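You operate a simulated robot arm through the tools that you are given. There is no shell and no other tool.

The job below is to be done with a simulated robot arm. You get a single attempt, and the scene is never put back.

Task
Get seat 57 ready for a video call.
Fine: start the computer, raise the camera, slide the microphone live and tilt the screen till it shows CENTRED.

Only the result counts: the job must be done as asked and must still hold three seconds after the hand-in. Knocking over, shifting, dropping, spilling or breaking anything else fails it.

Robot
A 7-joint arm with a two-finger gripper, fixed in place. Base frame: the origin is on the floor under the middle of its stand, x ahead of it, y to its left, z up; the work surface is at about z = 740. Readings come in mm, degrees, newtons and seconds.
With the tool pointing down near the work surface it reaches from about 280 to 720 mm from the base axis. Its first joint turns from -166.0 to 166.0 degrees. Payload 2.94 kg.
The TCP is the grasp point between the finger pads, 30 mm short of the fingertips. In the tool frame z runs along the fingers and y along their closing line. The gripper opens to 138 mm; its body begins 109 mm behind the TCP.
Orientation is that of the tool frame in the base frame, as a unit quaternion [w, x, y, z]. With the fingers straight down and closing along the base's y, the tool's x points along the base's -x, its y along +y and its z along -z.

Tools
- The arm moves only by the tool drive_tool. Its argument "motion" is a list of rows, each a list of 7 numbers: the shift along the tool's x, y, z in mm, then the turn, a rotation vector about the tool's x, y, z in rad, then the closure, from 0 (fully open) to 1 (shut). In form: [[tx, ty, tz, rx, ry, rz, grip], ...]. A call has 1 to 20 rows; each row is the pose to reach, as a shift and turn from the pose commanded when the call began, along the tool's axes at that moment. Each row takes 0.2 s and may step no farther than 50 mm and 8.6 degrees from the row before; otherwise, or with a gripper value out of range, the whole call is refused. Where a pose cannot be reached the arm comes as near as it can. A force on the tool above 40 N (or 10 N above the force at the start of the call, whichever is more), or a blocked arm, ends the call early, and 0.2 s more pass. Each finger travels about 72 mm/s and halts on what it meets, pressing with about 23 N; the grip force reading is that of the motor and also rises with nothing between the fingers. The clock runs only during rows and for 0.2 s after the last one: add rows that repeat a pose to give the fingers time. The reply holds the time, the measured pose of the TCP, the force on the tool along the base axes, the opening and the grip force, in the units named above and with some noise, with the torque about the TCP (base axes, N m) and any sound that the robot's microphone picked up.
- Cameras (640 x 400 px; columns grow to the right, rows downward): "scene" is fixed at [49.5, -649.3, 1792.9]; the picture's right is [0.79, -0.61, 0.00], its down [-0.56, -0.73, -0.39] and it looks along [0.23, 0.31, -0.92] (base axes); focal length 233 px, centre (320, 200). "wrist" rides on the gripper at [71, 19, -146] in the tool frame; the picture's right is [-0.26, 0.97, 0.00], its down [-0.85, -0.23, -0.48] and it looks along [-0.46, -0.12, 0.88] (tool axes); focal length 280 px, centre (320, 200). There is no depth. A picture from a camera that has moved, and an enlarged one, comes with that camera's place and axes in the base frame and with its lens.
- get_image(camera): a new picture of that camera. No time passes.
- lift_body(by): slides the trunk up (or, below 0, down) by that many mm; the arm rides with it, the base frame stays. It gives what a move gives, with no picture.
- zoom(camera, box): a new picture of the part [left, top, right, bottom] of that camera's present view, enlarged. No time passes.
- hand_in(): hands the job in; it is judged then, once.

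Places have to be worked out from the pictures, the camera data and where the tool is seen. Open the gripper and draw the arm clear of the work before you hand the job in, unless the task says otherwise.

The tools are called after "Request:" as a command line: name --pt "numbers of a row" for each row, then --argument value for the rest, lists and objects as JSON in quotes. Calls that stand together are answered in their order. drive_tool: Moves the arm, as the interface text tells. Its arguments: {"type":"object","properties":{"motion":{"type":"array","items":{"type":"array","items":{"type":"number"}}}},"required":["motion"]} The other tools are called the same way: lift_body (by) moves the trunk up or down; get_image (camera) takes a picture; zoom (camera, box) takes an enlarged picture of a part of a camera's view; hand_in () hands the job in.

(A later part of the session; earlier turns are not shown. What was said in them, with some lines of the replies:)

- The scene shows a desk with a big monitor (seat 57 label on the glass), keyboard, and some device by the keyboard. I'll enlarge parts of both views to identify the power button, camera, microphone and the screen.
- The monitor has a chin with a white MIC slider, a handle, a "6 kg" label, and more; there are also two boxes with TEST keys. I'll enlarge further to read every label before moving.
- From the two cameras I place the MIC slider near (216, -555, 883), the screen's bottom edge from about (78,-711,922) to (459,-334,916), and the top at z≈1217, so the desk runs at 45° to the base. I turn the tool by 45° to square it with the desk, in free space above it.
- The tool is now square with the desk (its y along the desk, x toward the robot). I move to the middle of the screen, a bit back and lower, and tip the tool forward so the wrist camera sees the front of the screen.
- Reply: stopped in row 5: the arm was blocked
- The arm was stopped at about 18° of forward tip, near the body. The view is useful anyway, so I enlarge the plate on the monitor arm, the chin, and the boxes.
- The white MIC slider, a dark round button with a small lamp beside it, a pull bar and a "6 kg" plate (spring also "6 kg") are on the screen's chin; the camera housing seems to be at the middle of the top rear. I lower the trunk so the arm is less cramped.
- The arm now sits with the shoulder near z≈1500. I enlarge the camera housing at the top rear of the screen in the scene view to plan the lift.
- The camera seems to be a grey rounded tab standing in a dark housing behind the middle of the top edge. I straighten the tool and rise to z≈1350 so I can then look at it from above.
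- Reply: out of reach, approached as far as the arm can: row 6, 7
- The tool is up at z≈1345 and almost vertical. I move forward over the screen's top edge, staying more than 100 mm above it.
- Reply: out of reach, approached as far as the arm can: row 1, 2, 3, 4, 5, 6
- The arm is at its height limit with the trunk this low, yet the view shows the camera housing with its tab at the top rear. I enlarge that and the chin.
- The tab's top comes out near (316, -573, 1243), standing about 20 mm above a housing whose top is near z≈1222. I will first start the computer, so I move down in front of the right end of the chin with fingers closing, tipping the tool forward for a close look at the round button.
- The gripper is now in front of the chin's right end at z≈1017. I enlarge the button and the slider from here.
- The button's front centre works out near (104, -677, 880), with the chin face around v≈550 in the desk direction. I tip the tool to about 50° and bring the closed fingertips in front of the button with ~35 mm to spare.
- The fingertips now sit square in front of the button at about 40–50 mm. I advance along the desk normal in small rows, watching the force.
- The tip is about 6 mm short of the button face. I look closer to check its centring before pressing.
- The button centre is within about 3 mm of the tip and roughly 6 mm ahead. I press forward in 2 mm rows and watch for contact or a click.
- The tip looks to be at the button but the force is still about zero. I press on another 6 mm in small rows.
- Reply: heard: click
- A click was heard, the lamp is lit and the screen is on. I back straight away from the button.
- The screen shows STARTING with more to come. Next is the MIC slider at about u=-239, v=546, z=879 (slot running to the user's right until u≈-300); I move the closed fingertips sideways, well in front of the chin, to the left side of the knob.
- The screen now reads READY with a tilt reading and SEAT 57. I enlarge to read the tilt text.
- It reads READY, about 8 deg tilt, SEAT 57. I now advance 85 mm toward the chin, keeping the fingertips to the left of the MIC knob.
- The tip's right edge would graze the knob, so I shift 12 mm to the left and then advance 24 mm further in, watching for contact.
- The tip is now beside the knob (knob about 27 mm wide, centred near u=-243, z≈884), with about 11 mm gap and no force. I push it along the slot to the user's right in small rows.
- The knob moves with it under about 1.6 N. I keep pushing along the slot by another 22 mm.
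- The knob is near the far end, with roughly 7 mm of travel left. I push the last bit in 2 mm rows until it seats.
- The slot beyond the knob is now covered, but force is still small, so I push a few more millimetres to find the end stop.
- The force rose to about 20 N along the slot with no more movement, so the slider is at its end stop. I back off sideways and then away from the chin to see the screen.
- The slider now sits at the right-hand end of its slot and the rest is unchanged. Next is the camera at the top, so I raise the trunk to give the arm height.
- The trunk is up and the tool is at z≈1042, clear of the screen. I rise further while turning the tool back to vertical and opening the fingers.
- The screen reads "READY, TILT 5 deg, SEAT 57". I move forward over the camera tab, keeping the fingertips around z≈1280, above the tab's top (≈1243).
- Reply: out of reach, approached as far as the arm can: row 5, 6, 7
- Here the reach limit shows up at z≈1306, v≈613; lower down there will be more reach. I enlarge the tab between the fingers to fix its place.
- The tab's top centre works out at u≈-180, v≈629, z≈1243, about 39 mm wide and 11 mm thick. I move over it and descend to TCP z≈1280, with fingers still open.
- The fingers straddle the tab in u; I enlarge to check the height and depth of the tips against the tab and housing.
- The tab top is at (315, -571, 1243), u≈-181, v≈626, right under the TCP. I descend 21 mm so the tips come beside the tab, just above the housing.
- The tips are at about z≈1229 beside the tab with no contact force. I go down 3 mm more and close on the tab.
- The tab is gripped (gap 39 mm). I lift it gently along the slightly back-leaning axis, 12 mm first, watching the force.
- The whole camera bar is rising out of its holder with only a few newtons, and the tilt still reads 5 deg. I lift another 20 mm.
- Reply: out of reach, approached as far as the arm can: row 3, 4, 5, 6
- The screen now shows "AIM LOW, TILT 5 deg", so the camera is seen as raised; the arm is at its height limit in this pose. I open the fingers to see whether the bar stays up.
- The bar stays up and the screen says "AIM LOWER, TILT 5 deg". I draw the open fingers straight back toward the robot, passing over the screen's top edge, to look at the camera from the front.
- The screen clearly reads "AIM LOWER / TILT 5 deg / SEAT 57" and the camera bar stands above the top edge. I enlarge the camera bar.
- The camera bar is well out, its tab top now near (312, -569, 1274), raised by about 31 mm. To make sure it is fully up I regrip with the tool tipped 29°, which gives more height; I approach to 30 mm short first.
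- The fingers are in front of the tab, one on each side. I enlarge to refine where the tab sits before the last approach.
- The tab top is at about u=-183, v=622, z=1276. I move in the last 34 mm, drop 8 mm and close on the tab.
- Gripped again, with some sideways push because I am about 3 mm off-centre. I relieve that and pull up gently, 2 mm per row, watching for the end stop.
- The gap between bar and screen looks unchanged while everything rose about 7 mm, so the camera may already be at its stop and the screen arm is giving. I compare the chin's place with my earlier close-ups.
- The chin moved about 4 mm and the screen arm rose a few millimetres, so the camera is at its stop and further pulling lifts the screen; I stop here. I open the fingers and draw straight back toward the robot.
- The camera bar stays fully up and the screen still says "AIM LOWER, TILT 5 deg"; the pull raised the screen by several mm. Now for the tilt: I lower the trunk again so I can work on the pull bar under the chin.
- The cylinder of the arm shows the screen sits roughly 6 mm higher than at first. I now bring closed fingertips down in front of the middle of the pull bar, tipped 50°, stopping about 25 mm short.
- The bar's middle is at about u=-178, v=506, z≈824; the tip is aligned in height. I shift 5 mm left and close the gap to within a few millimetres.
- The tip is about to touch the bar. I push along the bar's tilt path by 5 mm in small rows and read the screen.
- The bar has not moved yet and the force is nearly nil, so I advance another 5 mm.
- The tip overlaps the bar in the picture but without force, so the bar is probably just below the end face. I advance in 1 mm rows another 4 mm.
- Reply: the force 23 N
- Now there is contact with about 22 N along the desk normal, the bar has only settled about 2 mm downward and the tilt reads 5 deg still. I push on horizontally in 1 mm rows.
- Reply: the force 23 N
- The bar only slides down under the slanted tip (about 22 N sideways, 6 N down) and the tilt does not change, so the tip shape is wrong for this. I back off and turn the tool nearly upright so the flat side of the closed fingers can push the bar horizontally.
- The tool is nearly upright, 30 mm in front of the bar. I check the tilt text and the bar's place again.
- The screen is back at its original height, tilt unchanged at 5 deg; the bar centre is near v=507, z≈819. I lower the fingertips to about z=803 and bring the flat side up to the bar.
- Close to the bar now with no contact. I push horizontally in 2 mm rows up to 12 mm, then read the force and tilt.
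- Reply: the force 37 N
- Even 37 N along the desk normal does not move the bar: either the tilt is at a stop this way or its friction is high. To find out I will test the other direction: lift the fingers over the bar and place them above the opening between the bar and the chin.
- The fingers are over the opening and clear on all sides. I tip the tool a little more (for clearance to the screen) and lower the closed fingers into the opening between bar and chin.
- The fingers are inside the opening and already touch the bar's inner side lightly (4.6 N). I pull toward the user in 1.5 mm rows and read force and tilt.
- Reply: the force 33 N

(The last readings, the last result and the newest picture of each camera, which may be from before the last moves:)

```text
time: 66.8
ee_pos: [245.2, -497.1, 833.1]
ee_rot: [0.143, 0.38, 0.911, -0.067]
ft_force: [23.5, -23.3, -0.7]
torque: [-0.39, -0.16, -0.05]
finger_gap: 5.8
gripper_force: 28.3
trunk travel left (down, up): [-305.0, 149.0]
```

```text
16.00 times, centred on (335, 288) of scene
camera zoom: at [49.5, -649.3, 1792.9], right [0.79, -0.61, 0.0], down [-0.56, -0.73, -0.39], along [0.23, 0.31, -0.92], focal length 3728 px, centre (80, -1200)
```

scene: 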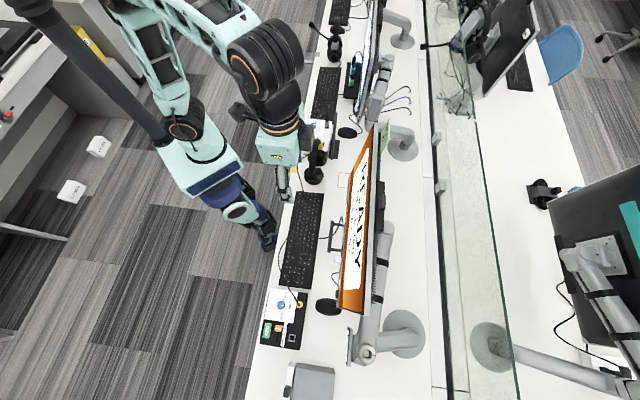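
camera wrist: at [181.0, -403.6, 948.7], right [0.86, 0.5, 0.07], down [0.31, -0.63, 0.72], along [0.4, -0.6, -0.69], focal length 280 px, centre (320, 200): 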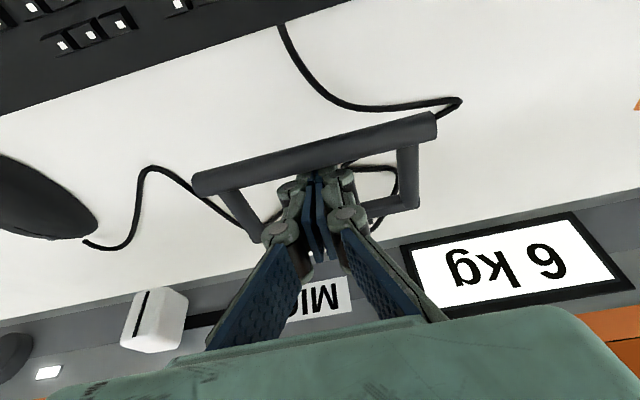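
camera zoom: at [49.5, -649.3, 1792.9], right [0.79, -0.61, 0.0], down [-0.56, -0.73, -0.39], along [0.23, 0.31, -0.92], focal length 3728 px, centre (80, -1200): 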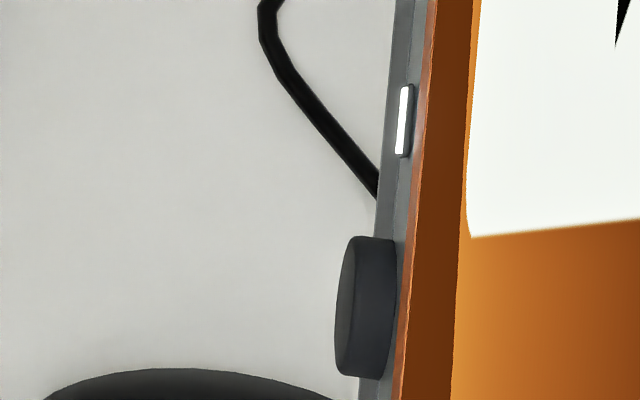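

Neither 37 N pushing nor 33 N pulling moves the bar, and comparing pictures the bar stayed put when the screen itself tipped earlier, so the bar belongs to the arm (height), not to the tilt. I take the fingers out of the opening and back away, then I will push the screen itself.

Request:
drive_tool --pt "-5.7 0 1.8 0 0 0 1" --pt "-13.4 0 -22 0 0 0 1" --pt "-21.1 0 -45.7 0 0 0 1" --pt "12.5 0 -58.7 0 0 0 1" --pt "50.6 0 -71 0 0 0 1" --pt "50.6 0 -71 0 0 0 1"

Request:
get_image --camera "wrist"

Request:
zoom --camera "scene" --box '[310, 200, 370, 260]'

Request:
zoom --camera "scene" --box '[320, 220, 360, 260]'

```text
time: 68.2
ee_pos: [192.5, -443.7, 885.6]
ee_rot: [0.142, 0.38, 0.912, -0.064]
ft_force: [0.5, -0.6, 0.1]
torque: [-0.01, 0.01, -0.02]
finger_gap: 0.0
gripper_force: 28.5
trunk travel left (down, up): [-305.0, 149.0]
```

```text
taken
camera wrist: at [128.7, -349.5, 1002.0], right [0.86, 0.5, 0.07], down [0.31, -0.63, 0.72], along [0.4, -0.6, -0.69], focal length 280 px, centre (320, 200)
```

wrist: 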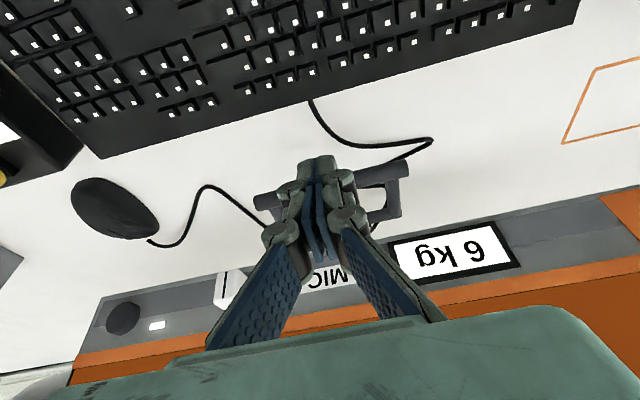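

```text
6.67 times, centred on (340, 230) of scene
camera zoom: at [49.5, -649.3, 1792.9], right [0.79, -0.61, 0.0], down [-0.56, -0.73, -0.39], along [0.23, 0.31, -0.92], focal length 1554 px, centre (187, 0)
```

zoom: 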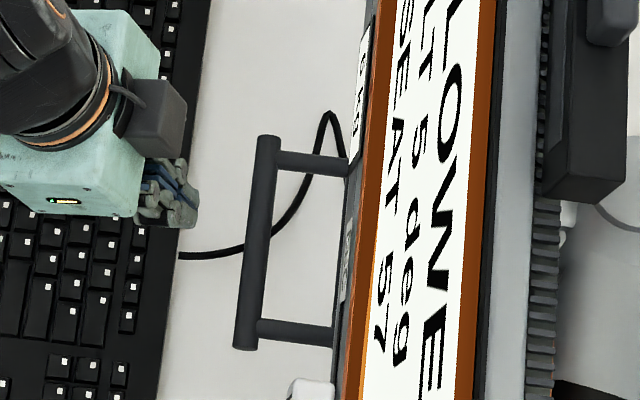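

```text
10.00 times, centred on (340, 240) of scene
camera zoom: at [49.5, -649.3, 1792.9], right [0.79, -0.61, 0.0], down [-0.56, -0.73, -0.39], along [0.23, 0.31, -0.92], focal length 2330 px, centre (120, -200)
```

zoom: 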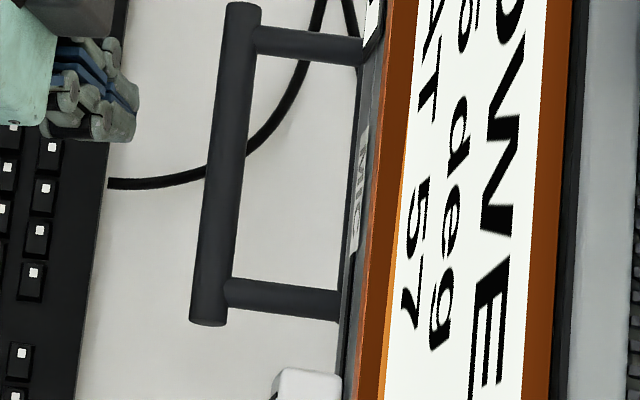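

The chin and screen have clearly moved relative to the bar, so the bar is on the arm. I tip the tool to 50° again, level with the lower chin, to push the screen's chin itself at its middle.

Request:
drive_tool --pt "0 0 0 0 -0.14 0 1" --pt "0 0 0 0 -0.28 0 1" --pt "0 0 0 0 -0.42 0 1" --pt "-0.5 -2 -1 0 -0.56 0 1" --pt "-0.5 -2 -1 0 -0.56 0 1"

Request:
get_image --camera "wrist"

```text
time: 69.4
ee_pos: [190.8, -446.3, 886.4]
ee_rot: [0.389, 0.348, 0.836, -0.167]
ft_force: [-0.6, -0.1, -0.3]
torque: [0.02, -0.05, 0.03]
finger_gap: 0.0
gripper_force: 27.7
out of reach, approached as far as the arm can: row 2
trunk travel left (down, up): [-305.0, 149.0]
```

```text
taken
camera wrist: at [94.8, -320.1, 925.5], right [0.81, 0.56, 0.19], down [-0.03, -0.28, 0.96], along [0.59, -0.78, -0.21], focal length 280 px, centre (320, 200)
```

wrist: 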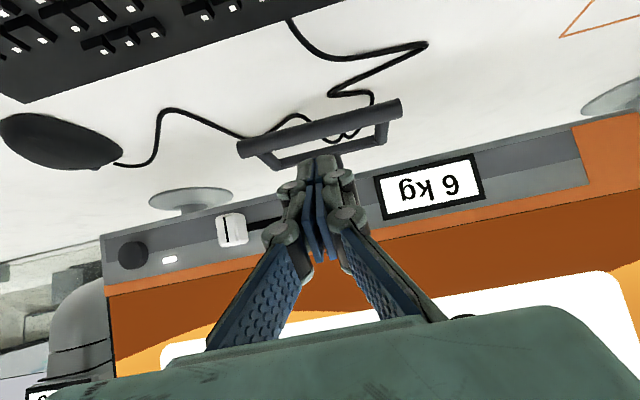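

Ready in front of the chin's middle. I advance 60 mm to just short of the chin.

Request:
drive_tool --pt "-12.9 0 15.3 0 0 0 1" --pt "-25.7 0 30.6 0 0 0 1" --pt "-38.6 0 46 0 0 0 1" --pt "-45 0 53.6 0 0 0 1" --pt "-45 0 53.6 0 0 0 1"

Request:
zoom --camera "wrist" --box '[220, 100, 460, 250]'

Request:
zoom --camera "scene" --box '[320, 200, 380, 260]'

```text
time: 70.6
ee_pos: [240.5, -495.3, 885.4]
ee_rot: [0.389, 0.348, 0.837, -0.168]
ft_force: [1.0, 1.2, 0.4]
torque: [0.01, 0.02, 0.01]
finger_gap: 0.0
gripper_force: 28.3
trunk travel left (down, up): [-305.0, 149.0]
```

```text
2.67 times, centred on (340, 175) of wrist
camera zoom: at [144.3, -369.4, 925.3], right [0.81, 0.56, 0.19], down [-0.03, -0.28, 0.96], along [0.59, -0.78, -0.21], focal length 748 px, centre (267, 267)
```

zoom: 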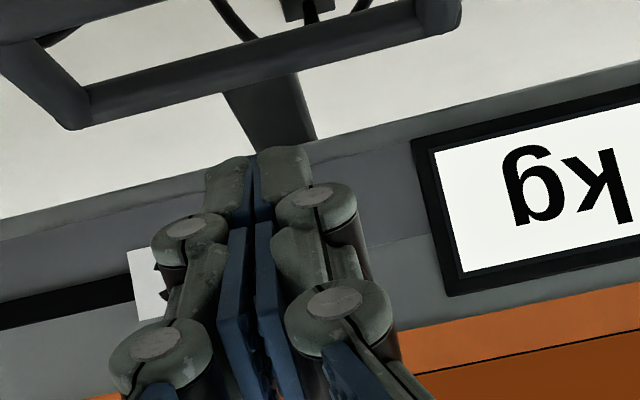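

```text
6.67 times, centred on (350, 230) of scene
camera zoom: at [49.5, -649.3, 1792.9], right [0.79, -0.61, 0.0], down [-0.56, -0.73, -0.39], along [0.23, 0.31, -0.92], focal length 1554 px, centre (120, 0)
```

zoom: 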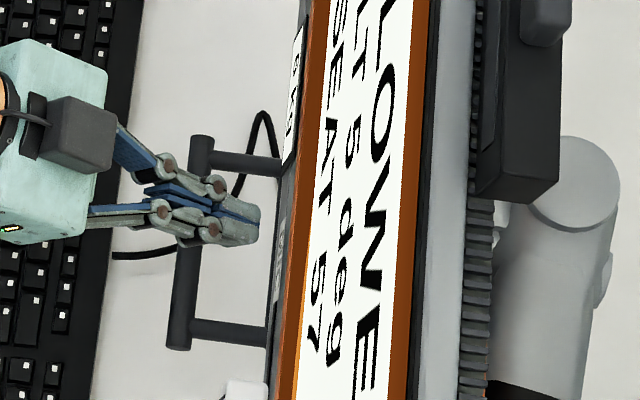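

The tip is about 7 mm from the chin. I advance in 1.5 mm rows by 9 mm to make contact and start tilting.

Request:
drive_tool --pt "-1.9 0 2.3 0 0 0 1" --pt "-2.9 0 3.4 0 0 0 1" --pt "-3.9 0 4.6 0 0 0 1" --pt "-4.8 0 5.7 0 0 0 1" --pt "-5.8 0 6.9 0 0 0 1" --pt "-5.8 0 6.9 0 0 0 1"

Request:
zoom --camera "scene" --box '[320, 200, 380, 260]'

Request:
zoom --camera "scene" --box '[340, 130, 400, 290]'

```text
time: 72.0
ee_pos: [246.8, -502.1, 885.2]
ee_rot: [0.389, 0.348, 0.836, -0.168]
ft_force: [-0.1, 0.6, 0.6]
torque: [-0.02, -0.03, 0.02]
finger_gap: 0.1
gripper_force: 28.5
trunk travel left (down, up): [-305.0, 149.0]
```

```text
6.67 times, centred on (350, 230) of scene
camera zoom: at [49.5, -649.3, 1792.9], right [0.79, -0.61, 0.0], down [-0.56, -0.73, -0.39], along [0.23, 0.31, -0.92], focal length 1554 px, centre (120, 0)
```

zoom: 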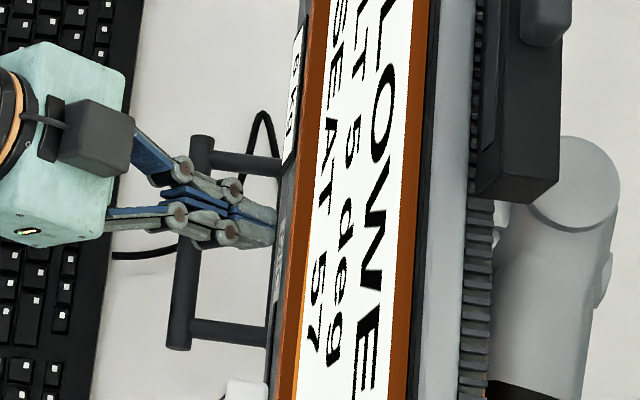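

```text
2.50 times, centred on (370, 210) of scene
camera zoom: at [49.5, -649.3, 1792.9], right [0.79, -0.61, 0.0], down [-0.56, -0.73, -0.39], along [0.23, 0.31, -0.92], focal length 583 px, centre (195, 175)
```

zoom: 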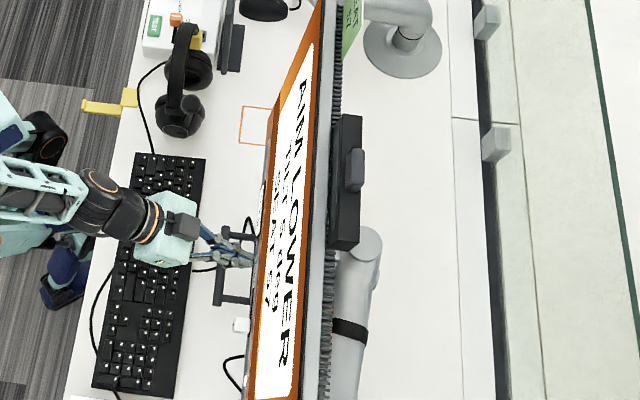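

No force yet though the tip looks to be at the chin. I go on 1 mm per row for 5 mm.

Request:
drive_tool --pt "-0.6 0 0.8 0 0 0 1" --pt "-1.3 0 1.5 0 0 0 1" --pt "-1.9 0 2.3 0 0 0 1" --pt "-2.6 0 3.1 0 0 0 1" --pt "-3.2 0 3.8 0 0 0 1" --pt "-3.2 0 3.8 0 0 0 1"

Request:
zoom --camera "scene" --box '[320, 200, 380, 260]'

```text
time: 73.4
ee_pos: [250.2, -504.5, 885.4]
ee_rot: [0.389, 0.348, 0.837, -0.167]
ft_force: [-4.0, 2.2, -0.1]
torque: [0.02, 0.03, -0.03]
finger_gap: 5.9
gripper_force: 28.1
trunk travel left (down, up): [-305.0, 149.0]
```

```text
6.67 times, centred on (350, 230) of scene
camera zoom: at [49.5, -649.3, 1792.9], right [0.79, -0.61, 0.0], down [-0.56, -0.73, -0.39], along [0.23, 0.31, -0.92], focal length 1554 px, centre (120, 0)
```

zoom: 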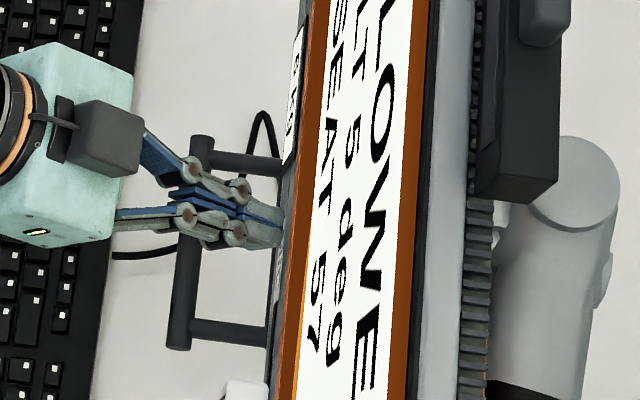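

Contact with about 4 N now. I continue in 1 mm rows and watch the screen.

Request:
drive_tool --pt "-0.6 0 0.8 0 0 0 1" --pt "-1.3 0 1.5 0 0 0 1" --pt "-1.9 0 2.3 0 0 0 1" --pt "-2.6 0 3.1 0 0 0 1" --pt "-2.6 0 3.1 0 0 0 1"

Request:
zoom --camera "scene" --box '[320, 200, 380, 260]'

Request:
zoom --camera "scene" --box '[360, 170, 410, 240]'

```text
time: 74.6
ee_pos: [252.2, -506.9, 883.9]
ee_rot: [0.387, 0.349, 0.837, -0.167]
ft_force: [-6.2, 9.2, -4.8]
torque: [0.19, 0.16, 0.06]
finger_gap: 5.9
gripper_force: 28.4
trunk travel left (down, up): [-305.0, 149.0]
```

```text
6.67 times, centred on (350, 230) of scene
camera zoom: at [49.5, -649.3, 1792.9], right [0.79, -0.61, 0.0], down [-0.56, -0.73, -0.39], along [0.23, 0.31, -0.92], focal length 1554 px, centre (120, 0)
```

zoom: 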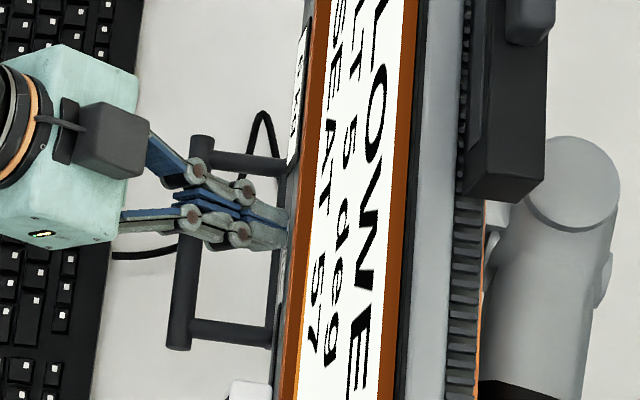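

```text
5.71 times, centred on (385, 205) of scene
camera zoom: at [49.5, -649.3, 1792.9], right [0.79, -0.61, 0.0], down [-0.56, -0.73, -0.39], along [0.23, 0.31, -0.92], focal length 1332 px, centre (-51, 171)
```

zoom: 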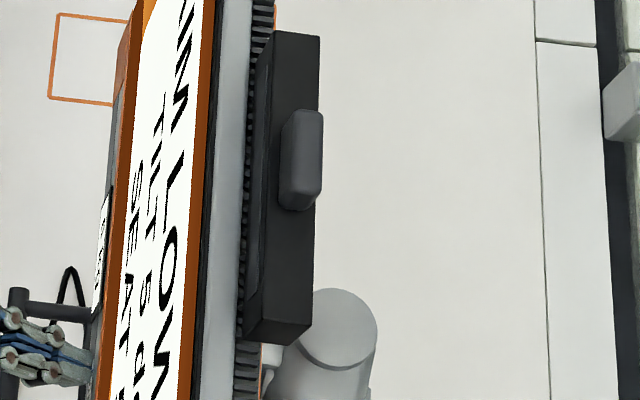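

The screen now tips forward (top came about 6 mm toward the user) with about 11 N while the bar stays put. I continue 2 mm.

Request:
drive_tool --pt "-0.6 0 0.8 0 0 0 1" --pt "-1.3 0 1.5 0 0 0 1" --pt "-1.3 0 1.5 0 0 0 1"

Request:
zoom --camera "scene" --box '[340, 150, 400, 250]'

```text
time: 75.4
ee_pos: [252.9, -508.4, 885.4]
ee_rot: [0.388, 0.347, 0.837, -0.167]
ft_force: [-6.3, 10.4, -6.2]
torque: [0.17, 0.19, 0.12]
finger_gap: 5.9
gripper_force: 28.2
trunk travel left (down, up): [-305.0, 149.0]
```

```text
4.00 times, centred on (370, 200) of scene
camera zoom: at [49.5, -649.3, 1792.9], right [0.79, -0.61, 0.0], down [-0.56, -0.73, -0.39], along [0.23, 0.31, -0.92], focal length 932 px, centre (120, 200)
```

zoom: 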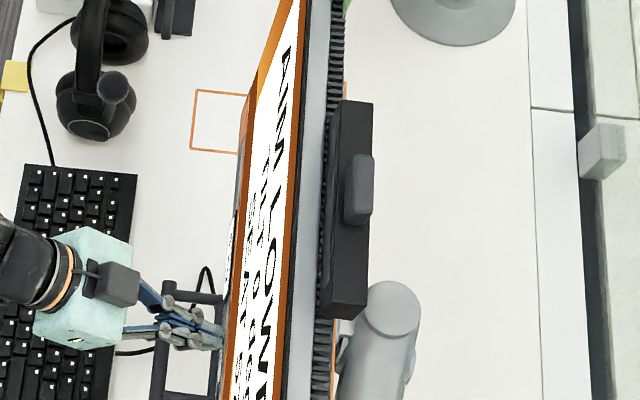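

The screen tips further; I enlarge the text to read the tilt value.

Request:
zoom --camera "scene" --box '[365, 185, 395, 225]'

Request:
zoom --camera "scene" --box '[350, 210, 390, 260]'

```text
10.00 times, centred on (380, 205) of scene
camera zoom: at [49.5, -649.3, 1792.9], right [0.79, -0.61, 0.0], down [-0.56, -0.73, -0.39], along [0.23, 0.31, -0.92], focal length 2330 px, centre (-280, 150)
```

zoom: 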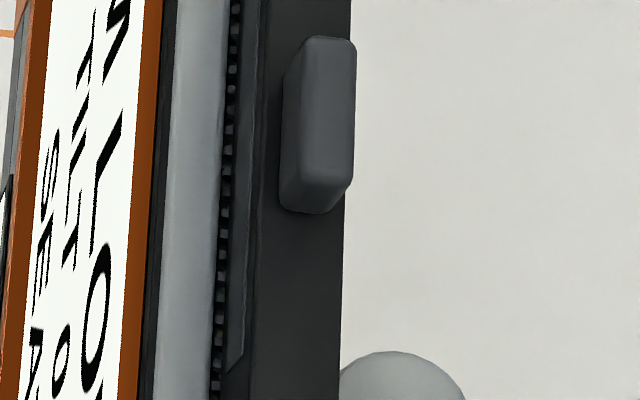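

```text
8.00 times, centred on (370, 235) of scene
camera zoom: at [49.5, -649.3, 1792.9], right [0.79, -0.61, 0.0], down [-0.56, -0.73, -0.39], along [0.23, 0.31, -0.92], focal length 1864 px, centre (-80, -80)
```

zoom: 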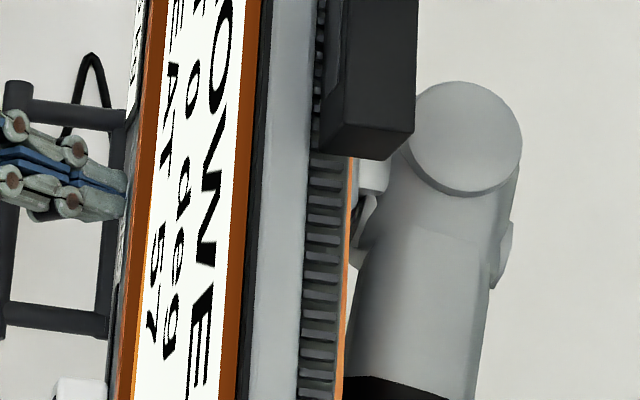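

It now reads "AIM LOWER / TILT 0 deg" (the tilt seems shown in 5° steps). I keep pushing 2 mm at a time.

Request:
drive_tool --pt "-0.6 0 0.8 0 0 0 1" --pt "-1.3 0 1.5 0 0 0 1" --pt "-1.3 0 1.5 0 0 0 1"

Request:
zoom --camera "scene" --box '[345, 160, 395, 260]'

```text
time: 76.2
ee_pos: [255.0, -510.6, 885.9]
ee_rot: [0.388, 0.348, 0.837, -0.168]
ft_force: [-5.9, 8.9, -5.0]
torque: [0.19, 0.15, 0.1]
finger_gap: 5.9
gripper_force: 28.4
trunk travel left (down, up): [-305.0, 149.0]
```

```text
4.00 times, centred on (370, 210) of scene
camera zoom: at [49.5, -649.3, 1792.9], right [0.79, -0.61, 0.0], down [-0.56, -0.73, -0.39], along [0.23, 0.31, -0.92], focal length 932 px, centre (120, 160)
```

zoom: 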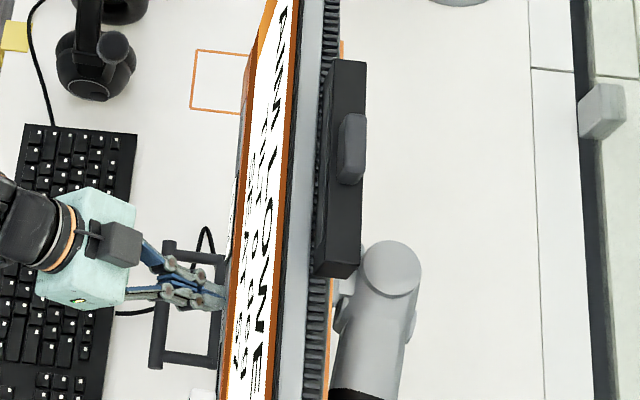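

Still AIM LOWER. Another 2 mm.

Request:
drive_tool --pt "-0.6 0 0.8 0 0 0 1" --pt "-1.3 0 1.5 0 0 0 1" --pt "-1.3 0 1.5 0 0 0 1"

Request:
zoom --camera "scene" --box '[355, 160, 395, 260]'

Request:
zoom --camera "scene" --box '[350, 190, 390, 240]'

```text
time: 77.0
ee_pos: [257.6, -512.3, 887.1]
ee_rot: [0.388, 0.348, 0.837, -0.167]
ft_force: [-6.6, 7.8, -5.7]
torque: [0.16, 0.15, 0.05]
finger_gap: 6.3
gripper_force: 27.9
trunk travel left (down, up): [-305.0, 149.0]
```

```text
4.00 times, centred on (375, 210) of scene
camera zoom: at [49.5, -649.3, 1792.9], right [0.79, -0.61, 0.0], down [-0.56, -0.73, -0.39], along [0.23, 0.31, -0.92], focal length 932 px, centre (100, 160)
```

zoom: 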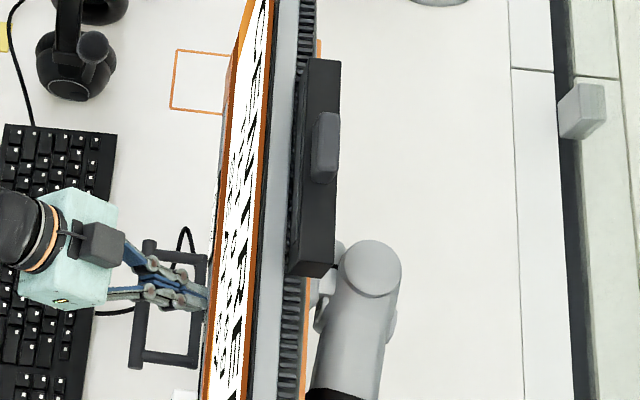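

```text
8.00 times, centred on (370, 215) of scene
camera zoom: at [49.5, -649.3, 1792.9], right [0.79, -0.61, 0.0], down [-0.56, -0.73, -0.39], along [0.23, 0.31, -0.92], focal length 1864 px, centre (-80, 80)
```

zoom: 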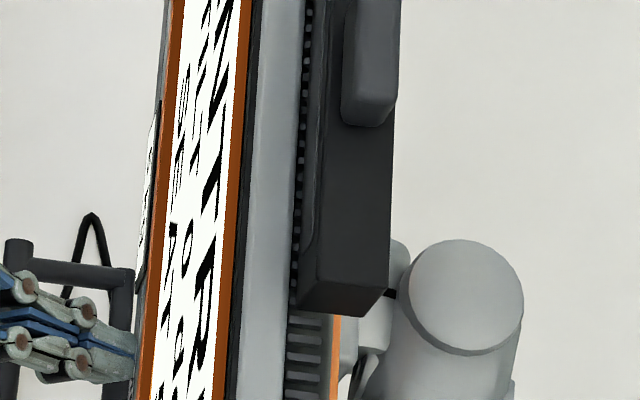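

The big letters now look like "...NTR...", possibly CENTRED. I take clearer looks before moving anything.

Request:
zoom --camera "scene" --box '[360, 140, 380, 210]'

Request:
zoom --camera "scene" --box '[350, 200, 380, 250]'

Request:
get_image --camera "wrist"

```text
5.71 times, centred on (370, 175) of scene
camera zoom: at [49.5, -649.3, 1792.9], right [0.79, -0.61, 0.0], down [-0.56, -0.73, -0.39], along [0.23, 0.31, -0.92], focal length 1332 px, centre (34, 343)
```

zoom: 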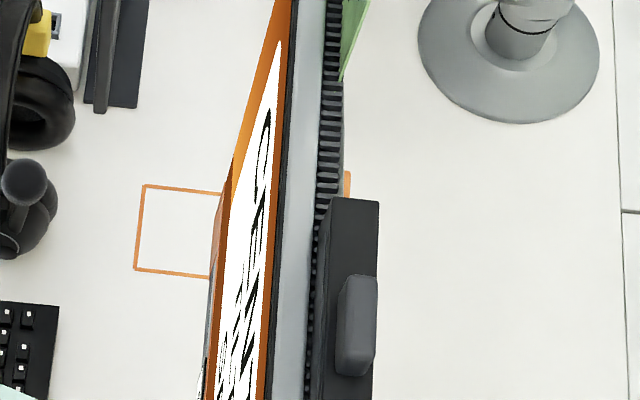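

```text
8.00 times, centred on (365, 225) of scene
camera zoom: at [49.5, -649.3, 1792.9], right [0.79, -0.61, 0.0], down [-0.56, -0.73, -0.39], along [0.23, 0.31, -0.92], focal length 1864 px, centre (-40, 0)
```

zoom: 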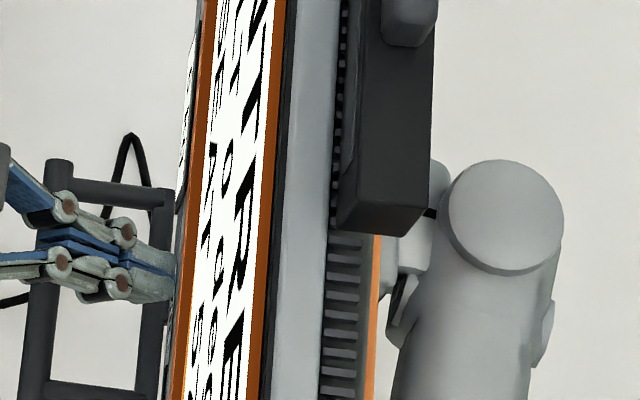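

```text
taken
camera wrist: at [161.0, -386.9, 925.7], right [0.81, 0.56, 0.19], down [-0.03, -0.28, 0.96], along [0.59, -0.78, -0.21], focal length 280 px, centre (320, 200)
```

wrist: 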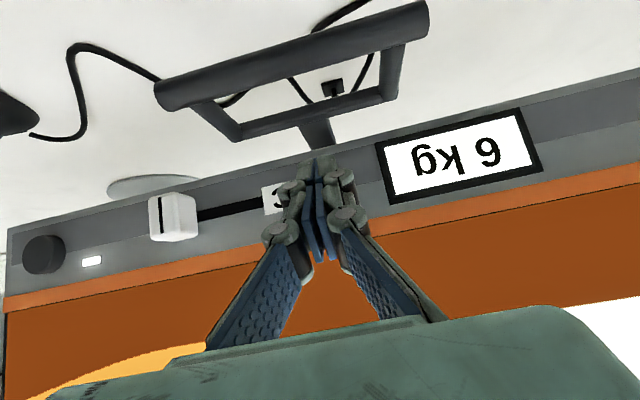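

It reads C…NTRE…, so CENTRED has just come up. I nudge 1 mm more so it is not right at the edge, then read again.

Request:
drive_tool --pt "-0.3 0 0.4 0 0 0 1" --pt "-0.6 0 0.8 0 0 0 1" --pt "-0.6 0 0.8 0 0 0 1"

Request:
zoom --camera "scene" --box '[355, 150, 385, 200]'

Request:
zoom --camera "scene" --box '[350, 200, 380, 250]'

```text
time: 77.8
ee_pos: [257.2, -514.2, 886.3]
ee_rot: [0.388, 0.348, 0.837, -0.167]
ft_force: [-8.1, 5.0, -4.2]
torque: [0.07, 0.11, -0.06]
finger_gap: 6.0
gripper_force: 28.1
trunk travel left (down, up): [-305.0, 149.0]
```

```text
8.00 times, centred on (370, 175) of scene
camera zoom: at [49.5, -649.3, 1792.9], right [0.79, -0.61, 0.0], down [-0.56, -0.73, -0.39], along [0.23, 0.31, -0.92], focal length 1864 px, centre (-80, 400)
```

zoom: 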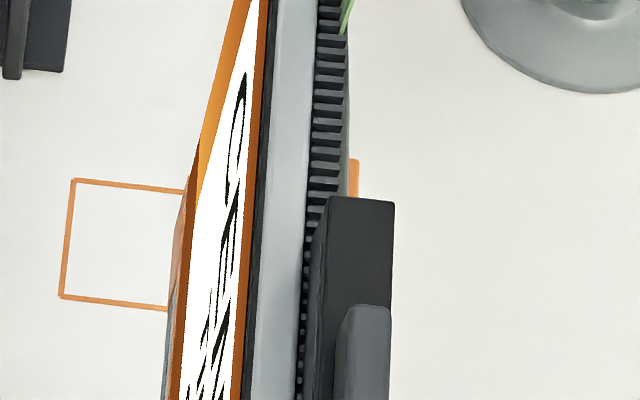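

```text
8.00 times, centred on (365, 225) of scene
camera zoom: at [49.5, -649.3, 1792.9], right [0.79, -0.61, 0.0], down [-0.56, -0.73, -0.39], along [0.23, 0.31, -0.92], focal length 1864 px, centre (-40, 0)
```

zoom: 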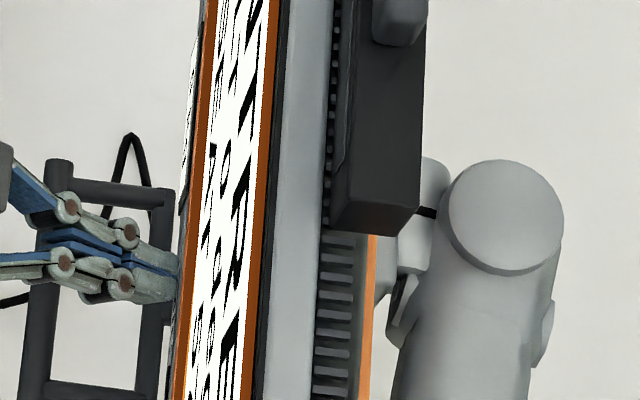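

It still begins with C. I now draw the fingers straight back from the chin and look at the screen from the front.

Request:
drive_tool --pt "3.2 0 -3.8 0 0 0 1" --pt "12.9 0 -15.3 0 0 0 1" --pt "32 0 -38 0 0 0 1" --pt "58 0 -69 0 0 0 1" --pt "84 0 -100 0 0 0 1" --pt "84 0 -100 0 0 0 1"

Request:
get_image --camera "wrist"

Request:
zoom --camera "scene" --box '[350, 130, 390, 270]'

```text
time: 79.2
ee_pos: [165.7, -420.1, 884.6]
ee_rot: [0.388, 0.347, 0.837, -0.167]
ft_force: [1.1, 0.0, -0.2]
torque: [-0.05, 0.02, 0.0]
finger_gap: 0.0
gripper_force: 28.6
trunk travel left (down, up): [-305.0, 149.0]
```

```text
taken
camera wrist: at [70.1, -294.6, 923.6], right [0.81, 0.56, 0.19], down [-0.03, -0.28, 0.96], along [0.59, -0.78, -0.21], focal length 280 px, centre (320, 200)
```

wrist: 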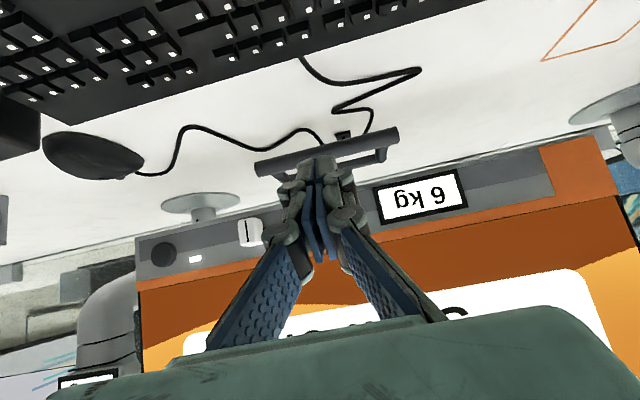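

```text
2.86 times, centred on (370, 200) of scene
camera zoom: at [49.5, -649.3, 1792.9], right [0.79, -0.61, 0.0], down [-0.56, -0.73, -0.39], along [0.23, 0.31, -0.92], focal length 666 px, centre (177, 200)
```

zoom: 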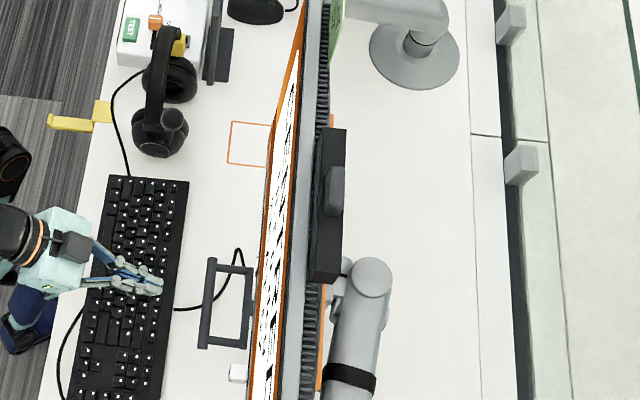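

The arm is clear of the screen. I rise and un-tip the tool so the wrist camera can read the whole screen.

Request:
drive_tool --pt "-27 0 -25 0 0.08 0 1" --pt "-55 0 -50 0 0.16 0 1" --pt "-83 0 -75 0 0.24 0 1" --pt "-110 0 -100 0 0.32 0 1" --pt "-138 0 -125 0 0.4 0 1" --pt "-166 0 -150 0 0.48 0 0.8" --pt "-193 0 -175 0 0.56 0 0.5" --pt "-193 0 -175 0 0.56 0 0.3"

Request:
get_image --camera "wrist"

Request:
get_image --camera "scene"

```text
time: 81.0
ee_pos: [159.0, -411.9, 1144.6]
ee_rot: [0.142, 0.38, 0.912, -0.065]
ft_force: [0.6, 0.1, -0.6]
torque: [-0.02, -0.05, -0.03]
finger_gap: 96.7
gripper_force: 0.4
trunk travel left (down, up): [-305.0, 149.0]
```

```text
taken
camera wrist: at [94.6, -318.4, 1262.8], right [0.86, 0.5, 0.07], down [0.31, -0.63, 0.72], along [0.4, -0.6, -0.69], focal length 280 px, centre (320, 200)
```

wrist: 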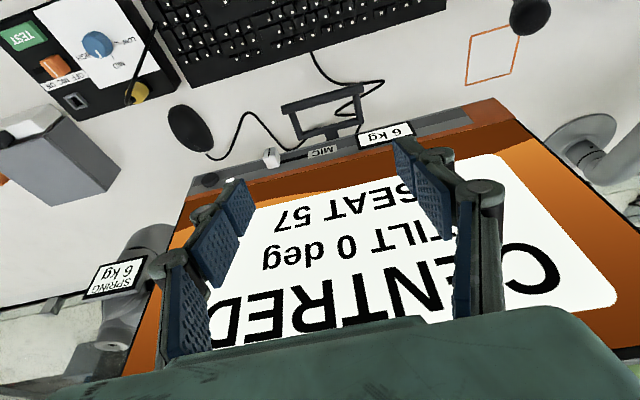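

```text
taken
```

scene: 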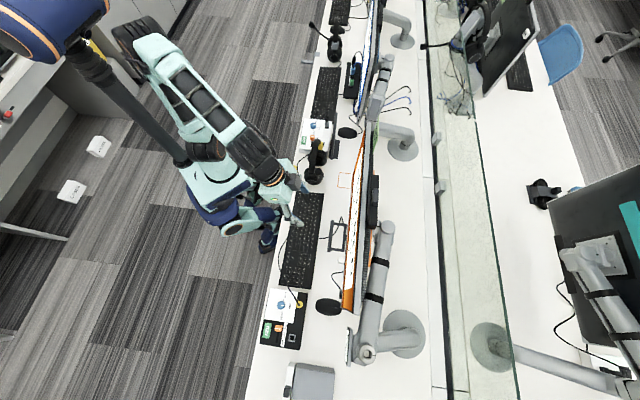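

The screen shows "CENTRED / TILT 0 deg / SEAT 57". I check the slider, lamp, camera bar and neighbouring items once more.

Request:
zoom --camera "wrist" --box '[160, 60, 440, 220]'

Request:
zoom --camera "scene" --box '[320, 140, 420, 260]'

Request:
zoom --camera "scene" --box '[240, 240, 400, 380]'

```text
2.29 times, centred on (300, 140) of wrist
camera zoom: at [94.6, -318.4, 1262.8], right [0.86, 0.5, 0.07], down [0.31, -0.63, 0.72], along [0.4, -0.6, -0.69], focal length 641 px, centre (366, 337)
```

zoom: 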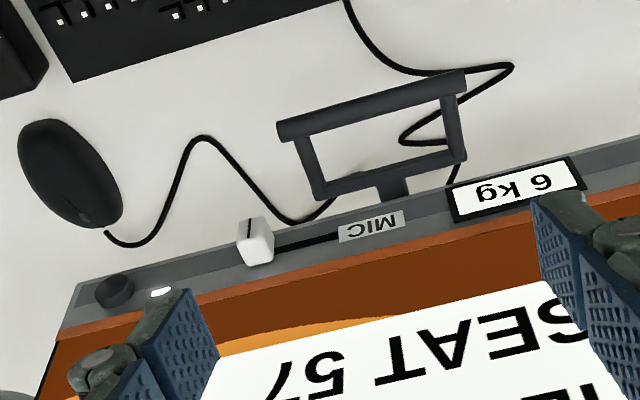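

```text
3.33 times, centred on (370, 200) of scene
camera zoom: at [49.5, -649.3, 1792.9], right [0.79, -0.61, 0.0], down [-0.56, -0.73, -0.39], along [0.23, 0.31, -0.92], focal length 777 px, centre (153, 200)
```

zoom: 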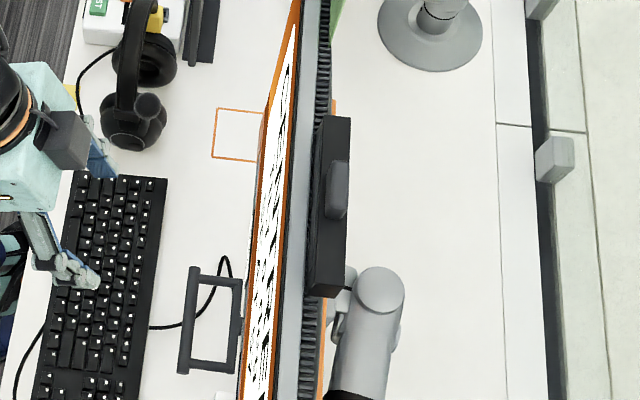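

```text
2.86 times, centred on (320, 310) of scene
camera zoom: at [49.5, -649.3, 1792.9], right [0.79, -0.61, 0.0], down [-0.56, -0.73, -0.39], along [0.23, 0.31, -0.92], focal length 666 px, centre (320, -114)
```

zoom: 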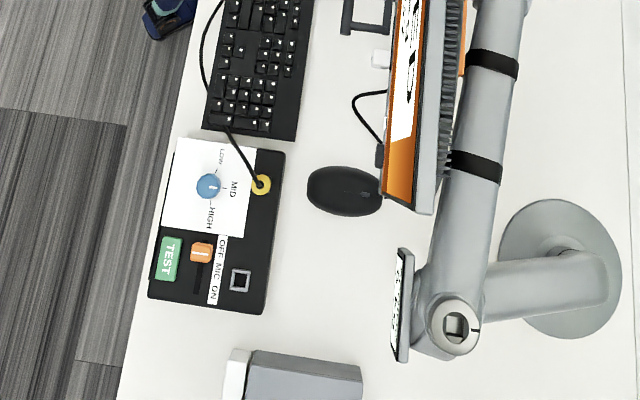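

Everything holds: lamp lit, slider at its end, camera bar up, screen CENTRED, neighbours untouched. I open the gripper fully and raise the arm clear of the work.

Request:
drive_tool --pt "0 0 -10 0 0.05 0 0.15" --pt "0 0 -25 0 0.1 0 0" --pt "0 0 -40 0 0.15 0 0" --pt "0 0 -40 0 0.15 0 0"

Request:
lift_body --by 140

Request:
get_image --camera "wrist"

Request:
get_image --camera "scene"

```text
time: 82.0
ee_pos: [152.7, -400.3, 1183.1]
ee_rot: [0.073, 0.385, 0.919, -0.038]
ft_force: [-0.1, 0.3, 0.2]
torque: [0.01, -0.02, 0.02]
finger_gap: 137.9
gripper_force: 0.1
trunk travel left (down, up): [-305.0, 149.0]
```

```text
time: 83.7
ee_pos: [152.1, -400.7, 1321.9]
ee_rot: [0.074, 0.384, 0.92, -0.037]
ft_force: [0.6, -0.2, -0.3]
torque: [-0.01, 0.0, 0.0]
finger_gap: 138.2
gripper_force: 0.0
trunk travel left (down, up): [-445.0, 9.0]
```

```text
taken
camera wrist: at [101.7, -319.1, 1454.5], right [0.87, 0.49, 0.03], down [0.37, -0.7, 0.61], along [0.32, -0.52, -0.79], focal length 280 px, centre (320, 200)
```

wrist: 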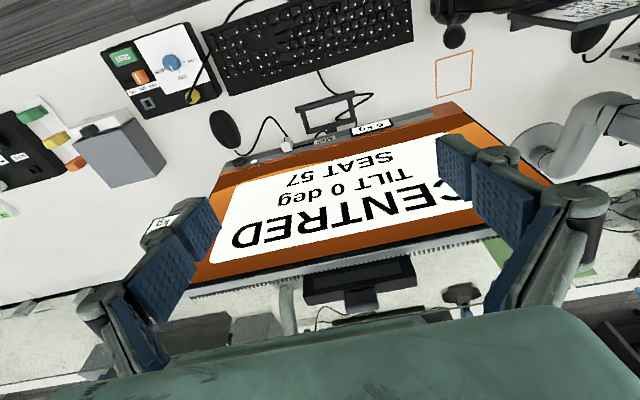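

```text
taken
```

scene: 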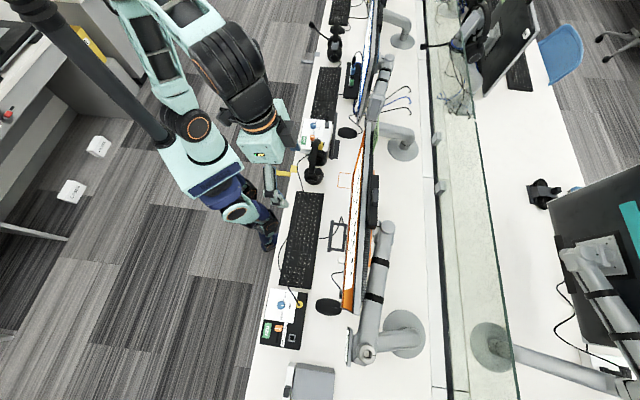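

The screen still reads "CENTRED / TILT 0 deg / SEAT 57" more than five seconds after I let go. The computer is on, the camera is up, the MIC slider is at its end, the gripper is open and the arm is clear. I hand in the job.

Request:
hand_in

```text
The job is handed in.
```

I got seat 57 ready for the call and handed the job in; the result of the check has not come back. When I handed in, the screen read "CENTRED / TILT 0 deg / SEAT 57", and it had held that for about five seconds after I let go.

- **Computer:** I pressed the round button on the right of the strip below the screen. It clicked, the lamp lit and the screen came on.
- **Camera:** I lifted the bar behind the top edge until it stopped, and it stays up on its own.
- **Microphone:** I slid the white MIC knob on that strip to the far end of its slot. No on/off marks or screen message confirm it is live, so I took the end away from the start as the live one. I left the "OFF MIC ON" switch on the black box untouched.
- **Tilt:** I pushed the strip below the screen back gently until CENTRED came up, then 1 mm more so it was not right at the edge.

While pulling the camera to its stop I lifted the whole screen about 7 mm on its arm. A later push on the bar below the screen brought it back to its original height, as far as the pictures show. Nothing else in the pictures was moved or knocked.
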